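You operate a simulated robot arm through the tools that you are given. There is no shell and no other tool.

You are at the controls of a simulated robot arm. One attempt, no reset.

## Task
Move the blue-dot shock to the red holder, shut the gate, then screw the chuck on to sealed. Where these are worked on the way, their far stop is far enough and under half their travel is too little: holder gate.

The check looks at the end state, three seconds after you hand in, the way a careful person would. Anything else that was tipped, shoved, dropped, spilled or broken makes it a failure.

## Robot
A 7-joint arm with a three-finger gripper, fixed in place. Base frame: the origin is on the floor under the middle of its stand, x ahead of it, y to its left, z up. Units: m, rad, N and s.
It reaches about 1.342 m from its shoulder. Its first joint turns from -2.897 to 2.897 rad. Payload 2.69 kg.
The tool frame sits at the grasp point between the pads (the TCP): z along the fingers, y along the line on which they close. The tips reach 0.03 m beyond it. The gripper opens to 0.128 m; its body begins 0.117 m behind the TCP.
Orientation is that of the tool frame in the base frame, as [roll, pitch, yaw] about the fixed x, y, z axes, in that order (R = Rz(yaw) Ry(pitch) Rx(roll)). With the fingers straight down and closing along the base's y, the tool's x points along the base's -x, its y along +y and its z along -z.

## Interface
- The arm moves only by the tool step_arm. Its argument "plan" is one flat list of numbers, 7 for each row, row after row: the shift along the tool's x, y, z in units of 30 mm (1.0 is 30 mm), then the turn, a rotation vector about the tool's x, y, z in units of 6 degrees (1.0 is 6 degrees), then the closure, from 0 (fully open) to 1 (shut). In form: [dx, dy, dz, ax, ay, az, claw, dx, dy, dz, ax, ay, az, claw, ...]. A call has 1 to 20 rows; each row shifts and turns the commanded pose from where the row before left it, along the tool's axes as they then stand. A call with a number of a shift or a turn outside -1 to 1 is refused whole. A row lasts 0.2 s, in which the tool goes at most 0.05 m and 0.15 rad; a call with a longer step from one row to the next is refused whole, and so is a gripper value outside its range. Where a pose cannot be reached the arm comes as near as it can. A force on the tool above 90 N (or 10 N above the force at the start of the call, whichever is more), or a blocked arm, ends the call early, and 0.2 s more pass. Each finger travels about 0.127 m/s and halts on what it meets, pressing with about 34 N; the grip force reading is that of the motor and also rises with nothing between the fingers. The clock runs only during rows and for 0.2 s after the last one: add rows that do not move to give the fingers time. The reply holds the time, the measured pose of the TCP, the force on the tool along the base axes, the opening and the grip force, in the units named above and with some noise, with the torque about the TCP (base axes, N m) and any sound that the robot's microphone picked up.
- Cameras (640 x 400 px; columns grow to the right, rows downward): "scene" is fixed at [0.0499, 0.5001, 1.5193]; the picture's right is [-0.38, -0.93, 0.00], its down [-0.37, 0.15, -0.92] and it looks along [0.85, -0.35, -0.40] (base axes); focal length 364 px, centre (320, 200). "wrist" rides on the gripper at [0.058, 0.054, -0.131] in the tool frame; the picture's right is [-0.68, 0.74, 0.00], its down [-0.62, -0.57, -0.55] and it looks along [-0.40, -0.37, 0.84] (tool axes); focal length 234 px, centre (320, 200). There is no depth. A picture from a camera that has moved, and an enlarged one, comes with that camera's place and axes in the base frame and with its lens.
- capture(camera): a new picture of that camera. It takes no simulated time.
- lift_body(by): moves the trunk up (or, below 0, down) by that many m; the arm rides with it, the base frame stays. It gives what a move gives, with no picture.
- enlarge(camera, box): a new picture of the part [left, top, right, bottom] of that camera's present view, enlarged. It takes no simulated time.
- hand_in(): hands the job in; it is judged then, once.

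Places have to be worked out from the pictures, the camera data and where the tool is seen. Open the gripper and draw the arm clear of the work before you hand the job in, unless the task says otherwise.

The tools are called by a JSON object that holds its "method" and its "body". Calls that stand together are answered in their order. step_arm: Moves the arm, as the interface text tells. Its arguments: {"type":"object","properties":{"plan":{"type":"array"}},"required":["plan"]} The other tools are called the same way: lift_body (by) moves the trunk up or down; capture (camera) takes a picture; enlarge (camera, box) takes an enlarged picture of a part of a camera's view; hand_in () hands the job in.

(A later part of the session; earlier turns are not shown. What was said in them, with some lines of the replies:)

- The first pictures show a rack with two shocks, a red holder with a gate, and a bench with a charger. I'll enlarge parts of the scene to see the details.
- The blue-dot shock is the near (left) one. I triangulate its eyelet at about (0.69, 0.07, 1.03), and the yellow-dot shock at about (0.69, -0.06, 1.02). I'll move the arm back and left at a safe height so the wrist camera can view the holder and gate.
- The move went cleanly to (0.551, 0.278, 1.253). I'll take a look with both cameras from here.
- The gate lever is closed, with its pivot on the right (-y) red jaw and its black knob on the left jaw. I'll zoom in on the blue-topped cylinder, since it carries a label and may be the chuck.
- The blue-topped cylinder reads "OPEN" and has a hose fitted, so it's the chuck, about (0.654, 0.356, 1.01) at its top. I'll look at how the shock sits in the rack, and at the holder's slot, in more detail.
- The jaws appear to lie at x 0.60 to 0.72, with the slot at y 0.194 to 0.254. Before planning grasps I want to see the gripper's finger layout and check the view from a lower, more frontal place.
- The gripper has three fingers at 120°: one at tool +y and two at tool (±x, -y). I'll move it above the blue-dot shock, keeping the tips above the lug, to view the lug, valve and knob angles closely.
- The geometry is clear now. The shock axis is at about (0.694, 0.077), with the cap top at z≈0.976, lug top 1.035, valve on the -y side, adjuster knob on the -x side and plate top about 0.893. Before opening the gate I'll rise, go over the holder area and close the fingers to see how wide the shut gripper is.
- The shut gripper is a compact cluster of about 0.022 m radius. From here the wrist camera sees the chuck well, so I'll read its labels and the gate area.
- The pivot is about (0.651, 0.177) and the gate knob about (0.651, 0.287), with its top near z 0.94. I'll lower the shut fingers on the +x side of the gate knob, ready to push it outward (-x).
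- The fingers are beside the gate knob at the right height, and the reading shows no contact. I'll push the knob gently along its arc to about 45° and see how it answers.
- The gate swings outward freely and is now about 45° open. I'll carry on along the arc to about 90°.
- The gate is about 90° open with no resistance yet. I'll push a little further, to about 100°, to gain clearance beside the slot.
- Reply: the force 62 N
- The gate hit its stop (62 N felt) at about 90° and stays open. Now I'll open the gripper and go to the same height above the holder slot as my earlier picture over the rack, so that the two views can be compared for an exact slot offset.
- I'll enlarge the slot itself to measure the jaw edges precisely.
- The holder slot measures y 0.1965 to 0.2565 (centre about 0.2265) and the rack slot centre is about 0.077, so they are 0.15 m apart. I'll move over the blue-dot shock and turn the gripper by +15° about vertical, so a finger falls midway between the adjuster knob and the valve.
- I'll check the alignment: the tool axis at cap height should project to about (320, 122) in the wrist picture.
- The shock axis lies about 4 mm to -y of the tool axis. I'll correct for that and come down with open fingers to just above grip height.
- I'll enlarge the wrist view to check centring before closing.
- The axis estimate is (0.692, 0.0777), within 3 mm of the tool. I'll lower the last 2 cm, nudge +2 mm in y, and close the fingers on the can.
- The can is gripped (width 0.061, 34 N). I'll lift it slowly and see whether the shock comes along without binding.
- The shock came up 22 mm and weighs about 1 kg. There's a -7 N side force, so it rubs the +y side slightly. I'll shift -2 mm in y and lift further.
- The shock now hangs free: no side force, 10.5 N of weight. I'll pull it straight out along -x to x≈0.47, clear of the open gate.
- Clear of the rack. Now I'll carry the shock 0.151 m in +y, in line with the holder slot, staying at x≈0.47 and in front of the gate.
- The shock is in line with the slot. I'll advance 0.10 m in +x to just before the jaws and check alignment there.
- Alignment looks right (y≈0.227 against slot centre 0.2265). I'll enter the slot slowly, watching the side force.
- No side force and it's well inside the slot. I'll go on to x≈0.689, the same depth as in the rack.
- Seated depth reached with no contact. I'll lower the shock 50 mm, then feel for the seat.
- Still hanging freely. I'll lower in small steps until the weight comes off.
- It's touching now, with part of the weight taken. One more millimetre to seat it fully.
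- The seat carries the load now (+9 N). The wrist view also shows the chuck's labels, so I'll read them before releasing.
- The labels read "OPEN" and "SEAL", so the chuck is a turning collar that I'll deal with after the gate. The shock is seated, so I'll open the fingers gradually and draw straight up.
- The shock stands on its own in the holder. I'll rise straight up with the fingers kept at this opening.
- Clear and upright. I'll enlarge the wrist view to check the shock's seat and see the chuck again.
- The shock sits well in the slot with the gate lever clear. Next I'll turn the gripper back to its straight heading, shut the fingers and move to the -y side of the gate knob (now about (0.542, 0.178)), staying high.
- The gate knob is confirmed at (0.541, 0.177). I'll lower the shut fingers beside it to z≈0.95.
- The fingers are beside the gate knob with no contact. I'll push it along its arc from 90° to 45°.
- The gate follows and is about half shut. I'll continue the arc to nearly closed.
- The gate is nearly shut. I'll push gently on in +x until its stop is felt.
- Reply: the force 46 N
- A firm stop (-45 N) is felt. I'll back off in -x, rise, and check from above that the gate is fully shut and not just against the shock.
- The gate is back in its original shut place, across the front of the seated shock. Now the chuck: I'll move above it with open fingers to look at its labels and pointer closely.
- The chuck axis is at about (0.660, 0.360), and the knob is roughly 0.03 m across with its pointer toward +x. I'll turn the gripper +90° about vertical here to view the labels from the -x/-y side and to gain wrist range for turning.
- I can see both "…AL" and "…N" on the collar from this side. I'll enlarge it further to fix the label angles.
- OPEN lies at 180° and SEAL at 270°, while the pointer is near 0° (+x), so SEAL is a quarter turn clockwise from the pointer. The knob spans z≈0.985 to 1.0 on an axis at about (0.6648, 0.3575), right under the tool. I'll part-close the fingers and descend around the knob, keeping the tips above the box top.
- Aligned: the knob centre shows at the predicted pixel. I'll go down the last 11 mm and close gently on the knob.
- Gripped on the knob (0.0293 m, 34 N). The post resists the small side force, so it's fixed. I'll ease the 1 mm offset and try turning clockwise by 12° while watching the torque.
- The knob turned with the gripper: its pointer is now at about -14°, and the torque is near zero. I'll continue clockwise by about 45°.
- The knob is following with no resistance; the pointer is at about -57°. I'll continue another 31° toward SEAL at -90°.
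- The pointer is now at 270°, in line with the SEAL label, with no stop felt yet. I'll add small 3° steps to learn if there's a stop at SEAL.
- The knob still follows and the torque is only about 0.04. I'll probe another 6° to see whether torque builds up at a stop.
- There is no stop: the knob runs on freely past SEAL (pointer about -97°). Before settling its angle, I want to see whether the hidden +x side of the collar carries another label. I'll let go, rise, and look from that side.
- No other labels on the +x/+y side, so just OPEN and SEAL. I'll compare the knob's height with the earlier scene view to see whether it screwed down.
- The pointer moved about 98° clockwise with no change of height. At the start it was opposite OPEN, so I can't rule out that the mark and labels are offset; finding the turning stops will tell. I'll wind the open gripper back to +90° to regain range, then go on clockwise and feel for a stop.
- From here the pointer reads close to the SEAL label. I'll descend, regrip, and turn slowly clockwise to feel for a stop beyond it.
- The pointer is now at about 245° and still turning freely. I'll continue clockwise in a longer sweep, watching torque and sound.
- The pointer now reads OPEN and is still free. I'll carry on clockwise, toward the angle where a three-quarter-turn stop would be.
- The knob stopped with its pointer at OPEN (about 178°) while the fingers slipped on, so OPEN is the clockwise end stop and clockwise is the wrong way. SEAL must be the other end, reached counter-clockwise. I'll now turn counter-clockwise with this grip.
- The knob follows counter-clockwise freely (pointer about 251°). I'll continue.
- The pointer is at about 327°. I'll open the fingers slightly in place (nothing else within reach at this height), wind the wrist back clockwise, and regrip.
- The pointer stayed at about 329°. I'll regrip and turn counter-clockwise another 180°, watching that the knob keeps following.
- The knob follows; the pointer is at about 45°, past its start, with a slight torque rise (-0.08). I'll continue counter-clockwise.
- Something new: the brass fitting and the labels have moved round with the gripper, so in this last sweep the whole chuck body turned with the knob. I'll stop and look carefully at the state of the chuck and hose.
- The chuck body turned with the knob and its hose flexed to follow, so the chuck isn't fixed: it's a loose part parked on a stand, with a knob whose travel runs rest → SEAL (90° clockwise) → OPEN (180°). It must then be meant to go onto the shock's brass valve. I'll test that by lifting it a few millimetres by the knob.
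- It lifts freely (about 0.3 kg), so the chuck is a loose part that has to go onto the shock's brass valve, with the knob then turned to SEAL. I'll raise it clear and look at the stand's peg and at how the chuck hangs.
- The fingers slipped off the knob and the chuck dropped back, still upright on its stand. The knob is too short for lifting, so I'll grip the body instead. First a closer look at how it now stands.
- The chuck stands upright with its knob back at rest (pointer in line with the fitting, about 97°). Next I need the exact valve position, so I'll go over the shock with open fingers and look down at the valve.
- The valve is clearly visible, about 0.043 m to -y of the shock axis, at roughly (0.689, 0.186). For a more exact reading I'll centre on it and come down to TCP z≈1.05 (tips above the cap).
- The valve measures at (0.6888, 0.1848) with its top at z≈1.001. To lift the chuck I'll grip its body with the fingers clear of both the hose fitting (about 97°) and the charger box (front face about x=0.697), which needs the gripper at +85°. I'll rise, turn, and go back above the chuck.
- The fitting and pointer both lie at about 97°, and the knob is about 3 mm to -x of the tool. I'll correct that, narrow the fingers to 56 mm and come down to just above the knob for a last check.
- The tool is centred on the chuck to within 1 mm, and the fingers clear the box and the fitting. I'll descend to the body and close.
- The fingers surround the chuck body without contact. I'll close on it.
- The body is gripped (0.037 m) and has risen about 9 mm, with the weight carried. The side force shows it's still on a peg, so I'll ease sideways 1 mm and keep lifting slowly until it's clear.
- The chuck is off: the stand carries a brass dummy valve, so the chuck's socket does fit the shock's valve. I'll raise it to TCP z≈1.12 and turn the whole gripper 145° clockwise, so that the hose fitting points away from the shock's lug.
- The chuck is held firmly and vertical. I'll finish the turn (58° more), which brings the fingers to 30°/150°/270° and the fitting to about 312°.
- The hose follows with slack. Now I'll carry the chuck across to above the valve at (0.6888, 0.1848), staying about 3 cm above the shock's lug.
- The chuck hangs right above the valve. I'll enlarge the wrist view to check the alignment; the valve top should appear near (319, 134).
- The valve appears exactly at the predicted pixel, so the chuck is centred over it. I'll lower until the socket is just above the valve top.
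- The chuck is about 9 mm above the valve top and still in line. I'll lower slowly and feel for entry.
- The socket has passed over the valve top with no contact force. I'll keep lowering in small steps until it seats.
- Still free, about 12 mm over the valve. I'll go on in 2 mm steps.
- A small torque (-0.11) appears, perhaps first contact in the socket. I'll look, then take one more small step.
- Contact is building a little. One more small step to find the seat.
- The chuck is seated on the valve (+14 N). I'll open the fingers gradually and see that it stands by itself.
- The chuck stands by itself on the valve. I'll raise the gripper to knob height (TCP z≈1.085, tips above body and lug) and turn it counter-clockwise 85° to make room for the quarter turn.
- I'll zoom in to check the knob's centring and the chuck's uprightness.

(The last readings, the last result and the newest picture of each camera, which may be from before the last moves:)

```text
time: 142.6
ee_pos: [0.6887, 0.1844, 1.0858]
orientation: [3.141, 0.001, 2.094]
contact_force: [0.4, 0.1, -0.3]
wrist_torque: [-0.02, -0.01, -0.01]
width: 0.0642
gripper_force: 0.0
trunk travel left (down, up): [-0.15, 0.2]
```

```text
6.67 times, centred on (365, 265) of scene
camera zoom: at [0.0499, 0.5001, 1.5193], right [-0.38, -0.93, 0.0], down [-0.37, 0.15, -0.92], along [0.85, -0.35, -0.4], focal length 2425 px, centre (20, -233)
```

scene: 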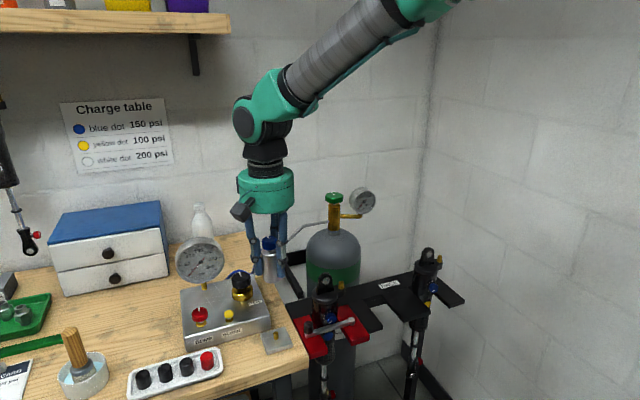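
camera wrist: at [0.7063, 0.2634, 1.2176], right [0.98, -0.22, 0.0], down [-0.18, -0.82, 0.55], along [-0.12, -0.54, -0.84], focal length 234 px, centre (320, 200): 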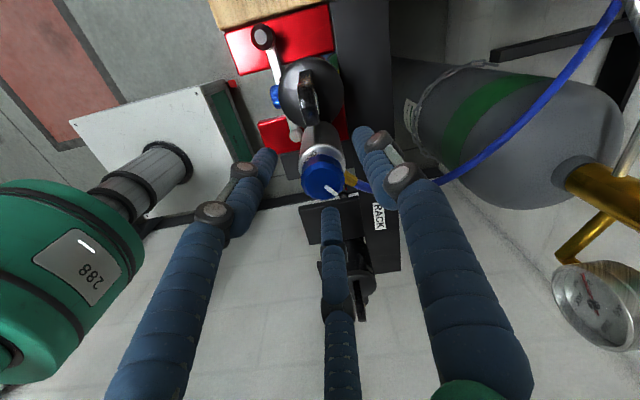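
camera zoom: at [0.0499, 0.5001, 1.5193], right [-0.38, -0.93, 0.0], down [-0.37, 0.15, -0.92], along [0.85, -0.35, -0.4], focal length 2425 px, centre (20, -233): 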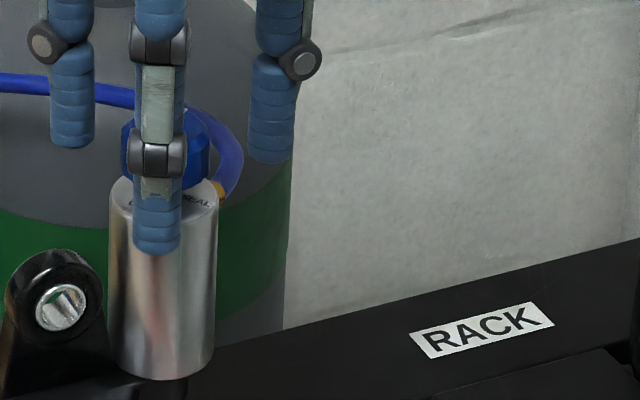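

The chuck stands upright with the pointer still at rest (in line with the fitting, about 310°), and the SEAL label sits at about 220°. I'll correct 2 mm sideways and wind the open gripper counter-clockwise 85°.

{"method": "step_arm", "body": {"plan": [-0.048, 0.05, 0, 0, 0, -0.944, 0.5, 0, 0, 0, 0, 0, -0.944, 0.5, 0, 0, 0, 0, 0, -0.944, 0.5, 0, 0, 0, 0, 0, -0.944, 0.5, 0, 0, 0, 0, 0, -0.944, 0.5, 0, 0, 0, 0, 0, -0.944, 0.5, 0, 0, 0, 0, 0, -0.944, 0.5, 0, 0, 0, 0, 0, -0.944, 0.5, 0, 0, 0, 0, 0, -0.944, 0.5, 0, 0, 0, 0, 0, -0.944, 0.5, 0, 0, 0, 0, 0, -0.944, 0.5, 0, 0, 0, 0, 0, -0.944, 0.5, 0, 0, 0, 0, 0, -0.944, 0.5, 0, 0, 0, 0, 0, -0.944, 0.5, 0, 0, 0, 0, 0, -0.944, 0.5, 0, 0, 0, 0, 0, 0, 0.5]}}

{"method": "enlarge", "body": {"camera": "wrist", "box": [270, 120, 370, 220]}}

{"method": "enlarge", "body": {"camera": "scene", "box": [310, 210, 410, 310]}}

```text
time: 146.0
ee_pos: [0.6929, 0.183, 1.0849]
orientation: [3.141, -0.001, -2.704]
contact_force: [-0.2, -0.9, 0.3]
wrist_torque: [0.01, 0.0, 0.02]
width: 0.0639
gripper_force: 0.1
trunk travel left (down, up): [-0.15, 0.2]
```

```text
4.00 times, centred on (320, 170) of wrist
camera zoom: at [0.6163, 0.2089, 1.217], right [0.3, 0.95, 0.0], down [0.8, -0.25, 0.55], along [0.52, -0.17, -0.84], focal length 937 px, centre (320, 320)
```

zoom: 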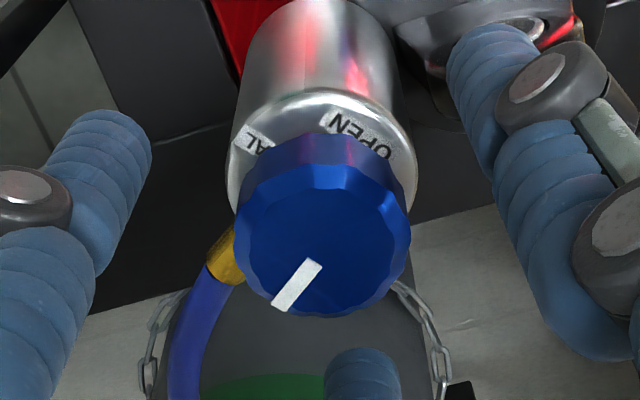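

```text
4.00 times, centred on (360, 260) of scene
camera zoom: at [0.0499, 0.5001, 1.5193], right [-0.38, -0.93, 0.0], down [-0.37, 0.15, -0.92], along [0.85, -0.35, -0.4], focal length 1455 px, centre (160, -40)
```

zoom: 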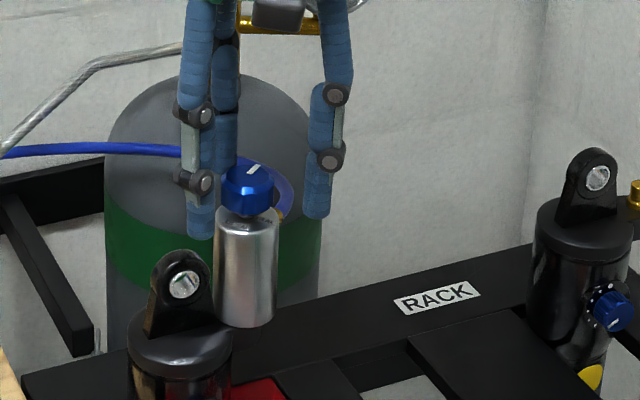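

Centred to within 1 mm. I'll close on the knob and turn clockwise 45° first, checking that the body stays put.

{"method": "step_arm", "body": {"plan": [0, 0, 0, 0, 0, 0, 0.65, 0, 0, 0, 0, 0, 0, 0.75, 0, 0, 0, 0, 0, 0, 0.85, 0, 0, 0, 0, 0, 0, 1, 0, 0, 0, 0, 0, 0, 1, 0, 0, 0, 0, 0, 0.75, 1, 0, 0, 0, 0, 0, 0.75, 1, 0, 0, 0, 0, 0, 0.75, 1, 0, 0, 0, 0, 0, 0.75, 1, 0, 0, 0, 0, 0, 0.75, 1, 0, 0, 0, 0, 0, 0.75, 1, 0, 0, 0, 0, 0, 0.75, 1, 0, 0, 0, 0, 0, 0.75, 1, 0, 0, 0, 0, 0, 0.75, 1, 0, 0, 0, 0, 0, 0.75, 1, 0, 0, 0, 0, 0, 0, 1]}}

{"method": "enlarge", "body": {"camera": "wrist", "box": [270, 120, 370, 220]}}

{"method": "enlarge", "body": {"camera": "scene", "box": [310, 210, 410, 310]}}

```text
time: 149.4
ee_pos: [0.6903, 0.1853, 1.0862]
orientation: [-3.14, 0.0, 2.79]
contact_force: [-5.8, -8.5, 1.1]
wrist_torque: [-0.45, 0.36, 0.03]
width: 0.0298
gripper_force: 34.1
trunk travel left (down, up): [-0.15, 0.2]
```

```text
4.00 times, centred on (320, 170) of wrist
camera zoom: at [0.6551, 0.2556, 1.2173], right [0.89, 0.46, 0.0], down [0.38, -0.74, 0.55], along [0.25, -0.49, -0.84], focal length 937 px, centre (320, 320)
```

zoom: 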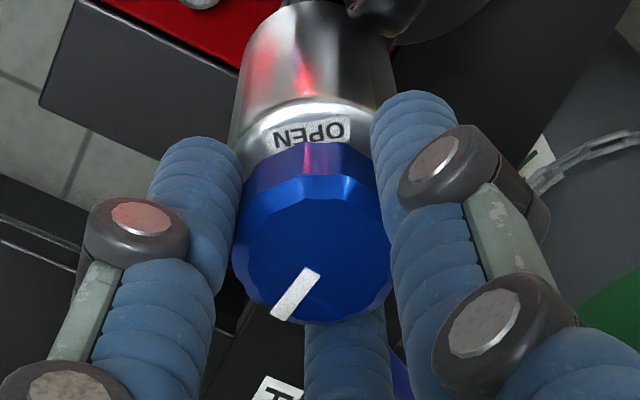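

```text
4.00 times, centred on (360, 260) of scene
camera zoom: at [0.0499, 0.5001, 1.5193], right [-0.38, -0.93, 0.0], down [-0.37, 0.15, -0.92], along [0.85, -0.35, -0.4], focal length 1455 px, centre (160, -40)
```

zoom: 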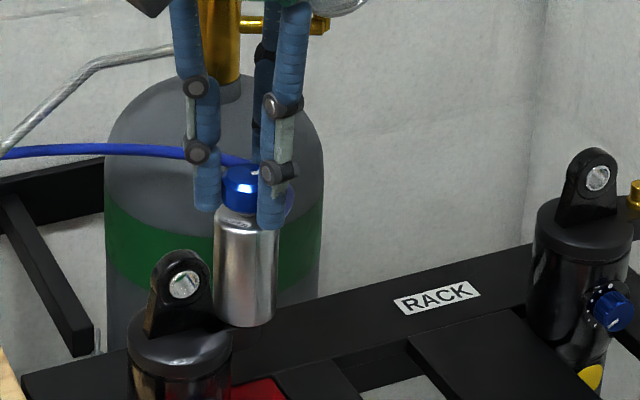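

The knob turned 45° while the body stayed still. I'll ease the side load and turn the remaining 45° to SEAL.

{"method": "step_arm", "body": {"plan": [0.011, -0.047, 0, 0, 0, 0, 1, 0, 0, 0, 0, 0, 0.75, 1, 0, 0, 0, 0, 0, 0.75, 1, 0, 0, 0, 0, 0, 0.75, 1, 0, 0, 0, 0, 0, 0.75, 1, 0, 0, 0, 0, 0, 0.75, 1, 0, 0, 0, 0, 0, 0.75, 1, 0, 0, 0, 0, 0, 0.75, 1, 0, 0, 0, 0, 0, 0.75, 1, 0, 0, 0, 0, 0, 0.75, 1, 0, 0, 0, 0, 0, 0.75, 1, 0, 0, 0, 0, 0, 0, 1]}}

{"method": "enlarge", "body": {"camera": "wrist", "box": [270, 120, 370, 220]}}

{"method": "enlarge", "body": {"camera": "scene", "box": [335, 235, 395, 295]}}

```text
time: 152.0
ee_pos: [0.6916, 0.1827, 1.0857]
orientation: [3.14, 0.001, 2.005]
contact_force: [-2.0, 5.2, 9.3]
wrist_torque: [0.39, 0.22, -0.06]
width: 0.0298
gripper_force: 34.5
trunk travel left (down, up): [-0.15, 0.2]
```

```text
4.00 times, centred on (320, 170) of wrist
camera zoom: at [0.7151, 0.26, 1.2173], right [0.95, -0.3, 0.0], down [-0.25, -0.8, 0.55], along [-0.17, -0.52, -0.84], focal length 937 px, centre (320, 320)
```

zoom: 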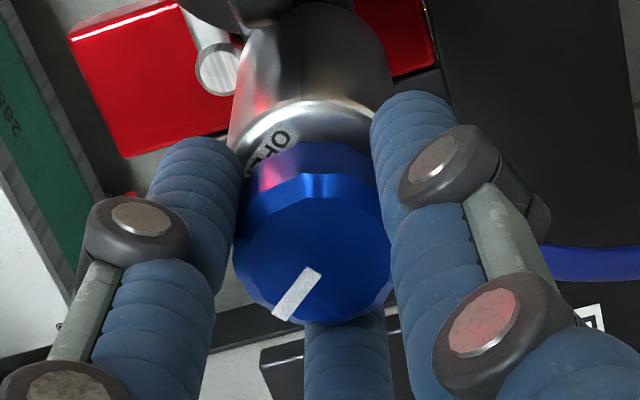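

```text
6.67 times, centred on (365, 265) of scene
camera zoom: at [0.0499, 0.5001, 1.5193], right [-0.38, -0.93, 0.0], down [-0.37, 0.15, -0.92], along [0.85, -0.35, -0.4], focal length 2425 px, centre (20, -233)
```

zoom: 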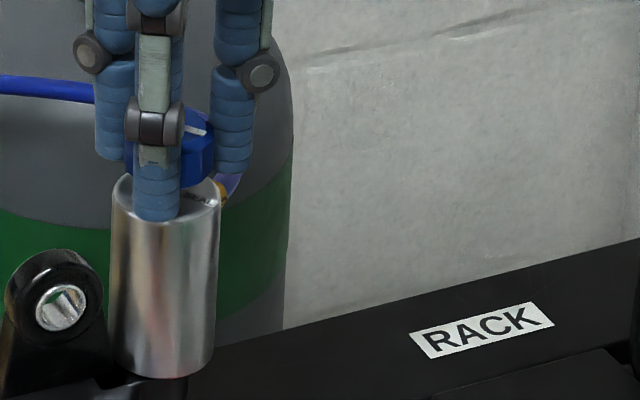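

A quarter turn done: the pointer is at about 220°, on the SEAL label (about 221°), and the body hasn't turned. I'll release, rise, and check the pointer against the label.

{"method": "step_arm", "body": {"plan": [0, 0, 0, 0, 0, 0, 0.8, 0, 0, 0, 0, 0, 0, 0.7, 0, 0, 0, 0, 0, 0, 0.6, 0, 0, 0, 0, 0, 0, 0.5, 0, 0, -0.3, 0, 0, 0, 0.5, 0, 0, -0.6, 0, 0, 0, 0.5, 0, 0, -0.8, 0, 0, 0, 0.3, 0, 0, -0.8, 0, 0, 0, 0, 0, 0, 0, 0, 0, 0, 0]}}

{"method": "enlarge", "body": {"camera": "scene", "box": [335, 235, 395, 295]}}

{"method": "capture", "body": {"camera": "wrist"}}

```text
time: 154.0
ee_pos: [0.6905, 0.184, 1.1611]
orientation: [3.141, -0.002, 2.005]
contact_force: [0.0, 0.3, -0.2]
wrist_torque: [0.02, -0.04, -0.03]
width: 0.1279
gripper_force: 0.0
trunk travel left (down, up): [-0.15, 0.2]
```

```text
6.67 times, centred on (365, 265) of scene
camera zoom: at [0.0499, 0.5001, 1.5193], right [-0.38, -0.93, 0.0], down [-0.37, 0.15, -0.92], along [0.85, -0.35, -0.4], focal length 2425 px, centre (20, -233)
```

zoom: 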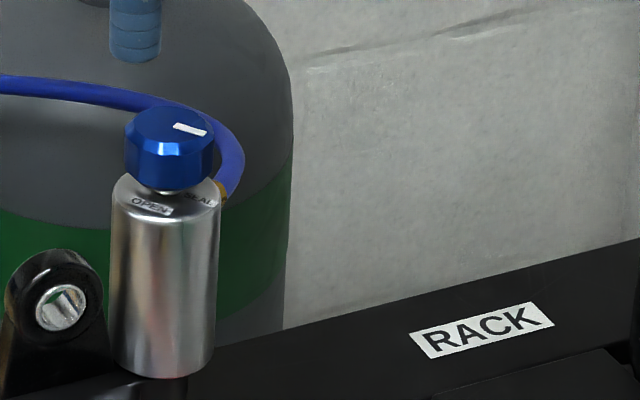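

```text
taken
camera wrist: at [0.7147, 0.2601, 1.2933], right [0.95, -0.3, 0.0], down [-0.25, -0.8, 0.55], along [-0.17, -0.52, -0.84], focal length 234 px, centre (320, 200)
```

wrist: 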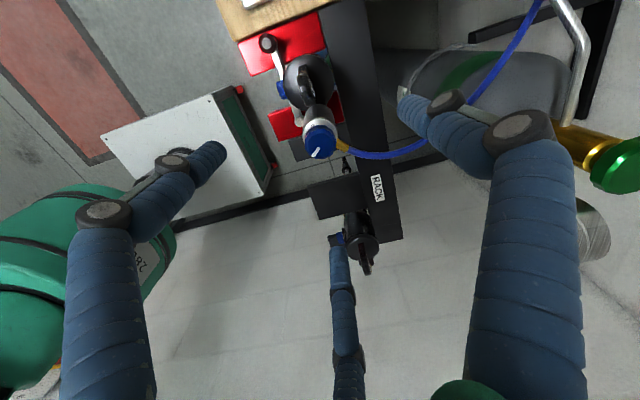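

The pointer lies on the SEAL mark and the chuck stands seated on the valve. I'll enlarge both views to verify the pointer, the shock's seat and the gate.

{"method": "enlarge", "body": {"camera": "wrist", "box": [270, 60, 370, 170]}}

{"method": "enlarge", "body": {"camera": "scene", "box": [280, 230, 420, 370]}}

{"method": "enlarge", "body": {"camera": "scene", "box": [160, 220, 310, 370]}}

```text
3.64 times, centred on (320, 115) of wrist
camera zoom: at [0.7147, 0.2601, 1.2933], right [0.95, -0.3, 0.0], down [-0.25, -0.8, 0.55], along [-0.17, -0.52, -0.84], focal length 852 px, centre (320, 509)
```

zoom: 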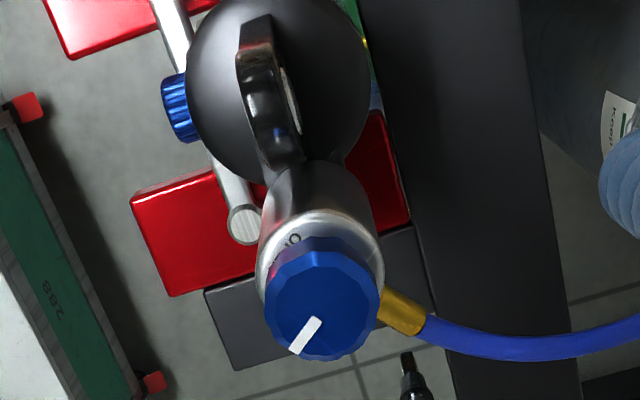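

```text
2.86 times, centred on (350, 300) of scene
camera zoom: at [0.0499, 0.5001, 1.5193], right [-0.38, -0.93, 0.0], down [-0.37, 0.15, -0.92], along [0.85, -0.35, -0.4], focal length 1039 px, centre (234, -86)
```

zoom: 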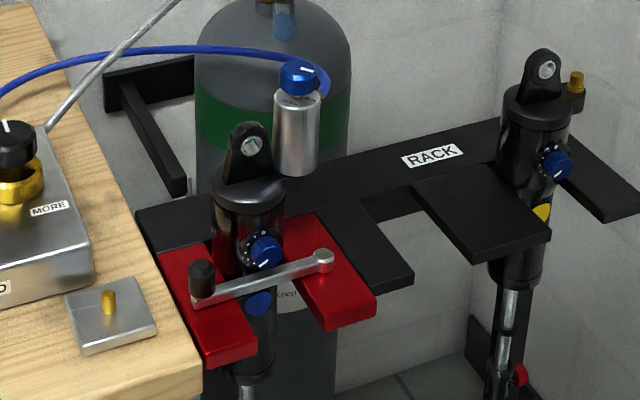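

```text
2.67 times, centred on (235, 295) of scene
camera zoom: at [0.0499, 0.5001, 1.5193], right [-0.38, -0.93, 0.0], down [-0.37, 0.15, -0.92], along [0.85, -0.35, -0.4], focal length 970 px, centre (547, -53)
```

zoom: 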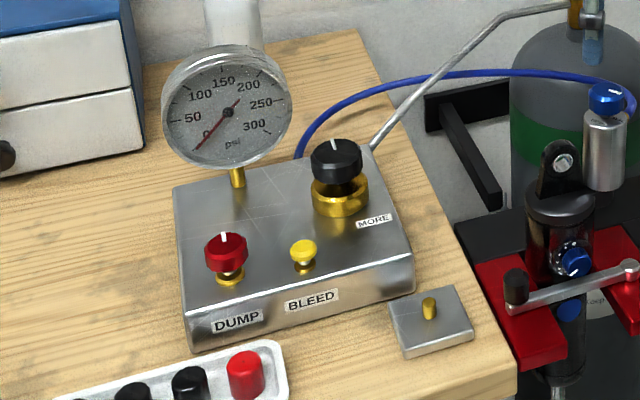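

All looks right: shock seated in the red holder, gate shut across it, chuck on the valve with its pointer on SEAL, and the rest undisturbed. I'll draw the open gripper up and back, clear of the work.

{"method": "step_arm", "body": {"plan": [0, 0, -0.8, 0, 0, 0, 0, 0, 0, -0.95, 0, 0, 0, 0, 0, 0, -0.95, 0, 0, 0, 0, 0, 0, -0.95, 0, 0, 0, 0, 0, 0, -0.95, 0, 0, 0, 0, 0.35, -0.755, 0, 0, 0, 0, 0, 0.35, -0.755, 0, 0, 0, 0, 0, 0.35, -0.755, 0, 0, 0, 0, 0, 0.35, -0.755, 0, 0, 0, 0, 0, 0.35, -0.755, 0, 0, 0, 0, 0, 0.35, -0.755, 0, 0, 0, 0, 0, 0, 0, 0, 0, 0, 0, 0]}}

{"method": "capture", "body": {"camera": "scene"}}

{"method": "enlarge", "body": {"camera": "scene", "box": [335, 235, 395, 295]}}

{"method": "enlarge", "body": {"camera": "scene", "box": [280, 240, 440, 400]}}

```text
time: 156.6
ee_pos: [0.5388, 0.1828, 1.2979]
orientation: [-3.141, 0.0, 2.005]
contact_force: [-0.2, -0.5, -0.3]
wrist_torque: [-0.02, -0.08, 0.0]
width: 0.1281
gripper_force: 0.2
trunk travel left (down, up): [-0.15, 0.2]
```

```text
taken
```

scene: 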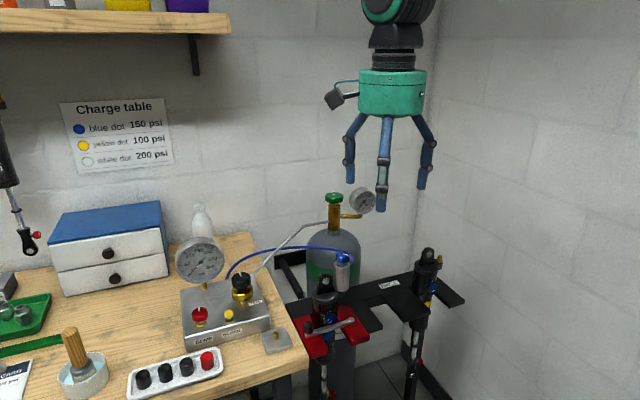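

```text
6.67 times, centred on (365, 265) of scene
camera zoom: at [0.0499, 0.5001, 1.5193], right [-0.38, -0.93, 0.0], down [-0.37, 0.15, -0.92], along [0.85, -0.35, -0.4], focal length 2425 px, centre (20, -233)
```

zoom: 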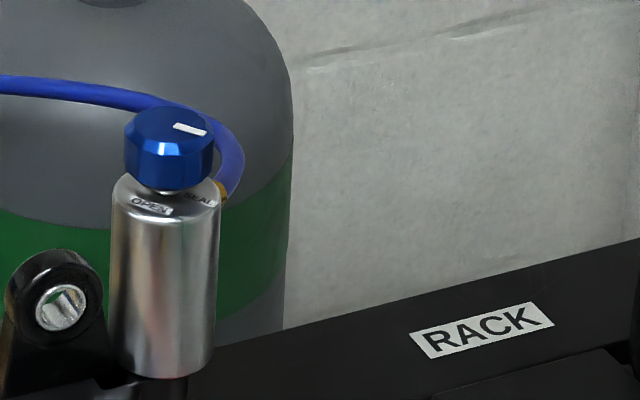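

```text
2.50 times, centred on (360, 320) of scene
camera zoom: at [0.0499, 0.5001, 1.5193], right [-0.38, -0.93, 0.0], down [-0.37, 0.15, -0.92], along [0.85, -0.35, -0.4], focal length 909 px, centre (220, -100)
```

zoom: 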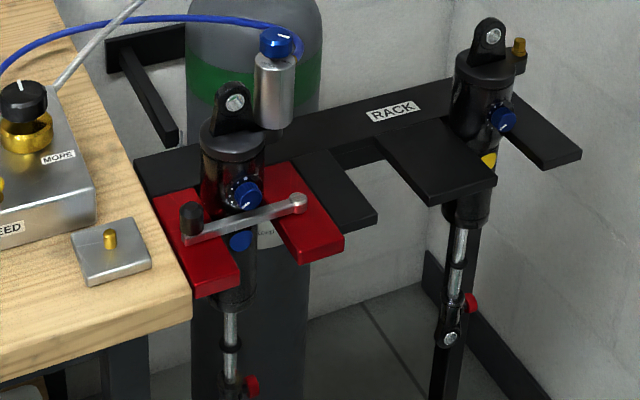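

The final view shows the blue-dot shock in the red holder, the gate shut, and the chuck on the valve with its pointer on SEAL. The yellow-dot shock and the bench items are untouched, and the arm is clear with the gripper open, so I'm handing in.

{"method": "hand_in", "body": {}}

```text
The job is handed in.
```

I've handed the job in, and the last pictures show it complete. I don't have the check's result.

- **Shock:** the blue-dot shock is seated upright in the red holder.
- **Gate:** it's shut across the shock. I pushed it until I felt its stop, and it's back where it was at the start.
- **Chuck:** it's on the shock's brass valve, with its knob turned a quarter turn clockwise so the pointer is on the SEAL mark. I took that mark to mean sealed. There was no click or stop there to confirm it.

Three things happened with the chuck on the way:

- **Turned while parked:** I first thought it was fixed to the bench, so I turned its knob on the stand, as far as OPEN and back. There was no sound, and the gauge needle looked unchanged.
- **Slipped once:** when I first tried to lift it by the knob, it dropped back onto its stand, upright. I then gripped it by its body.
- **Stand left empty:** the stand's brass peg is now bare on the bench.

The yellow-dot shock and everything else on the bench look undisturbed. The arm is drawn back with the gripper open.
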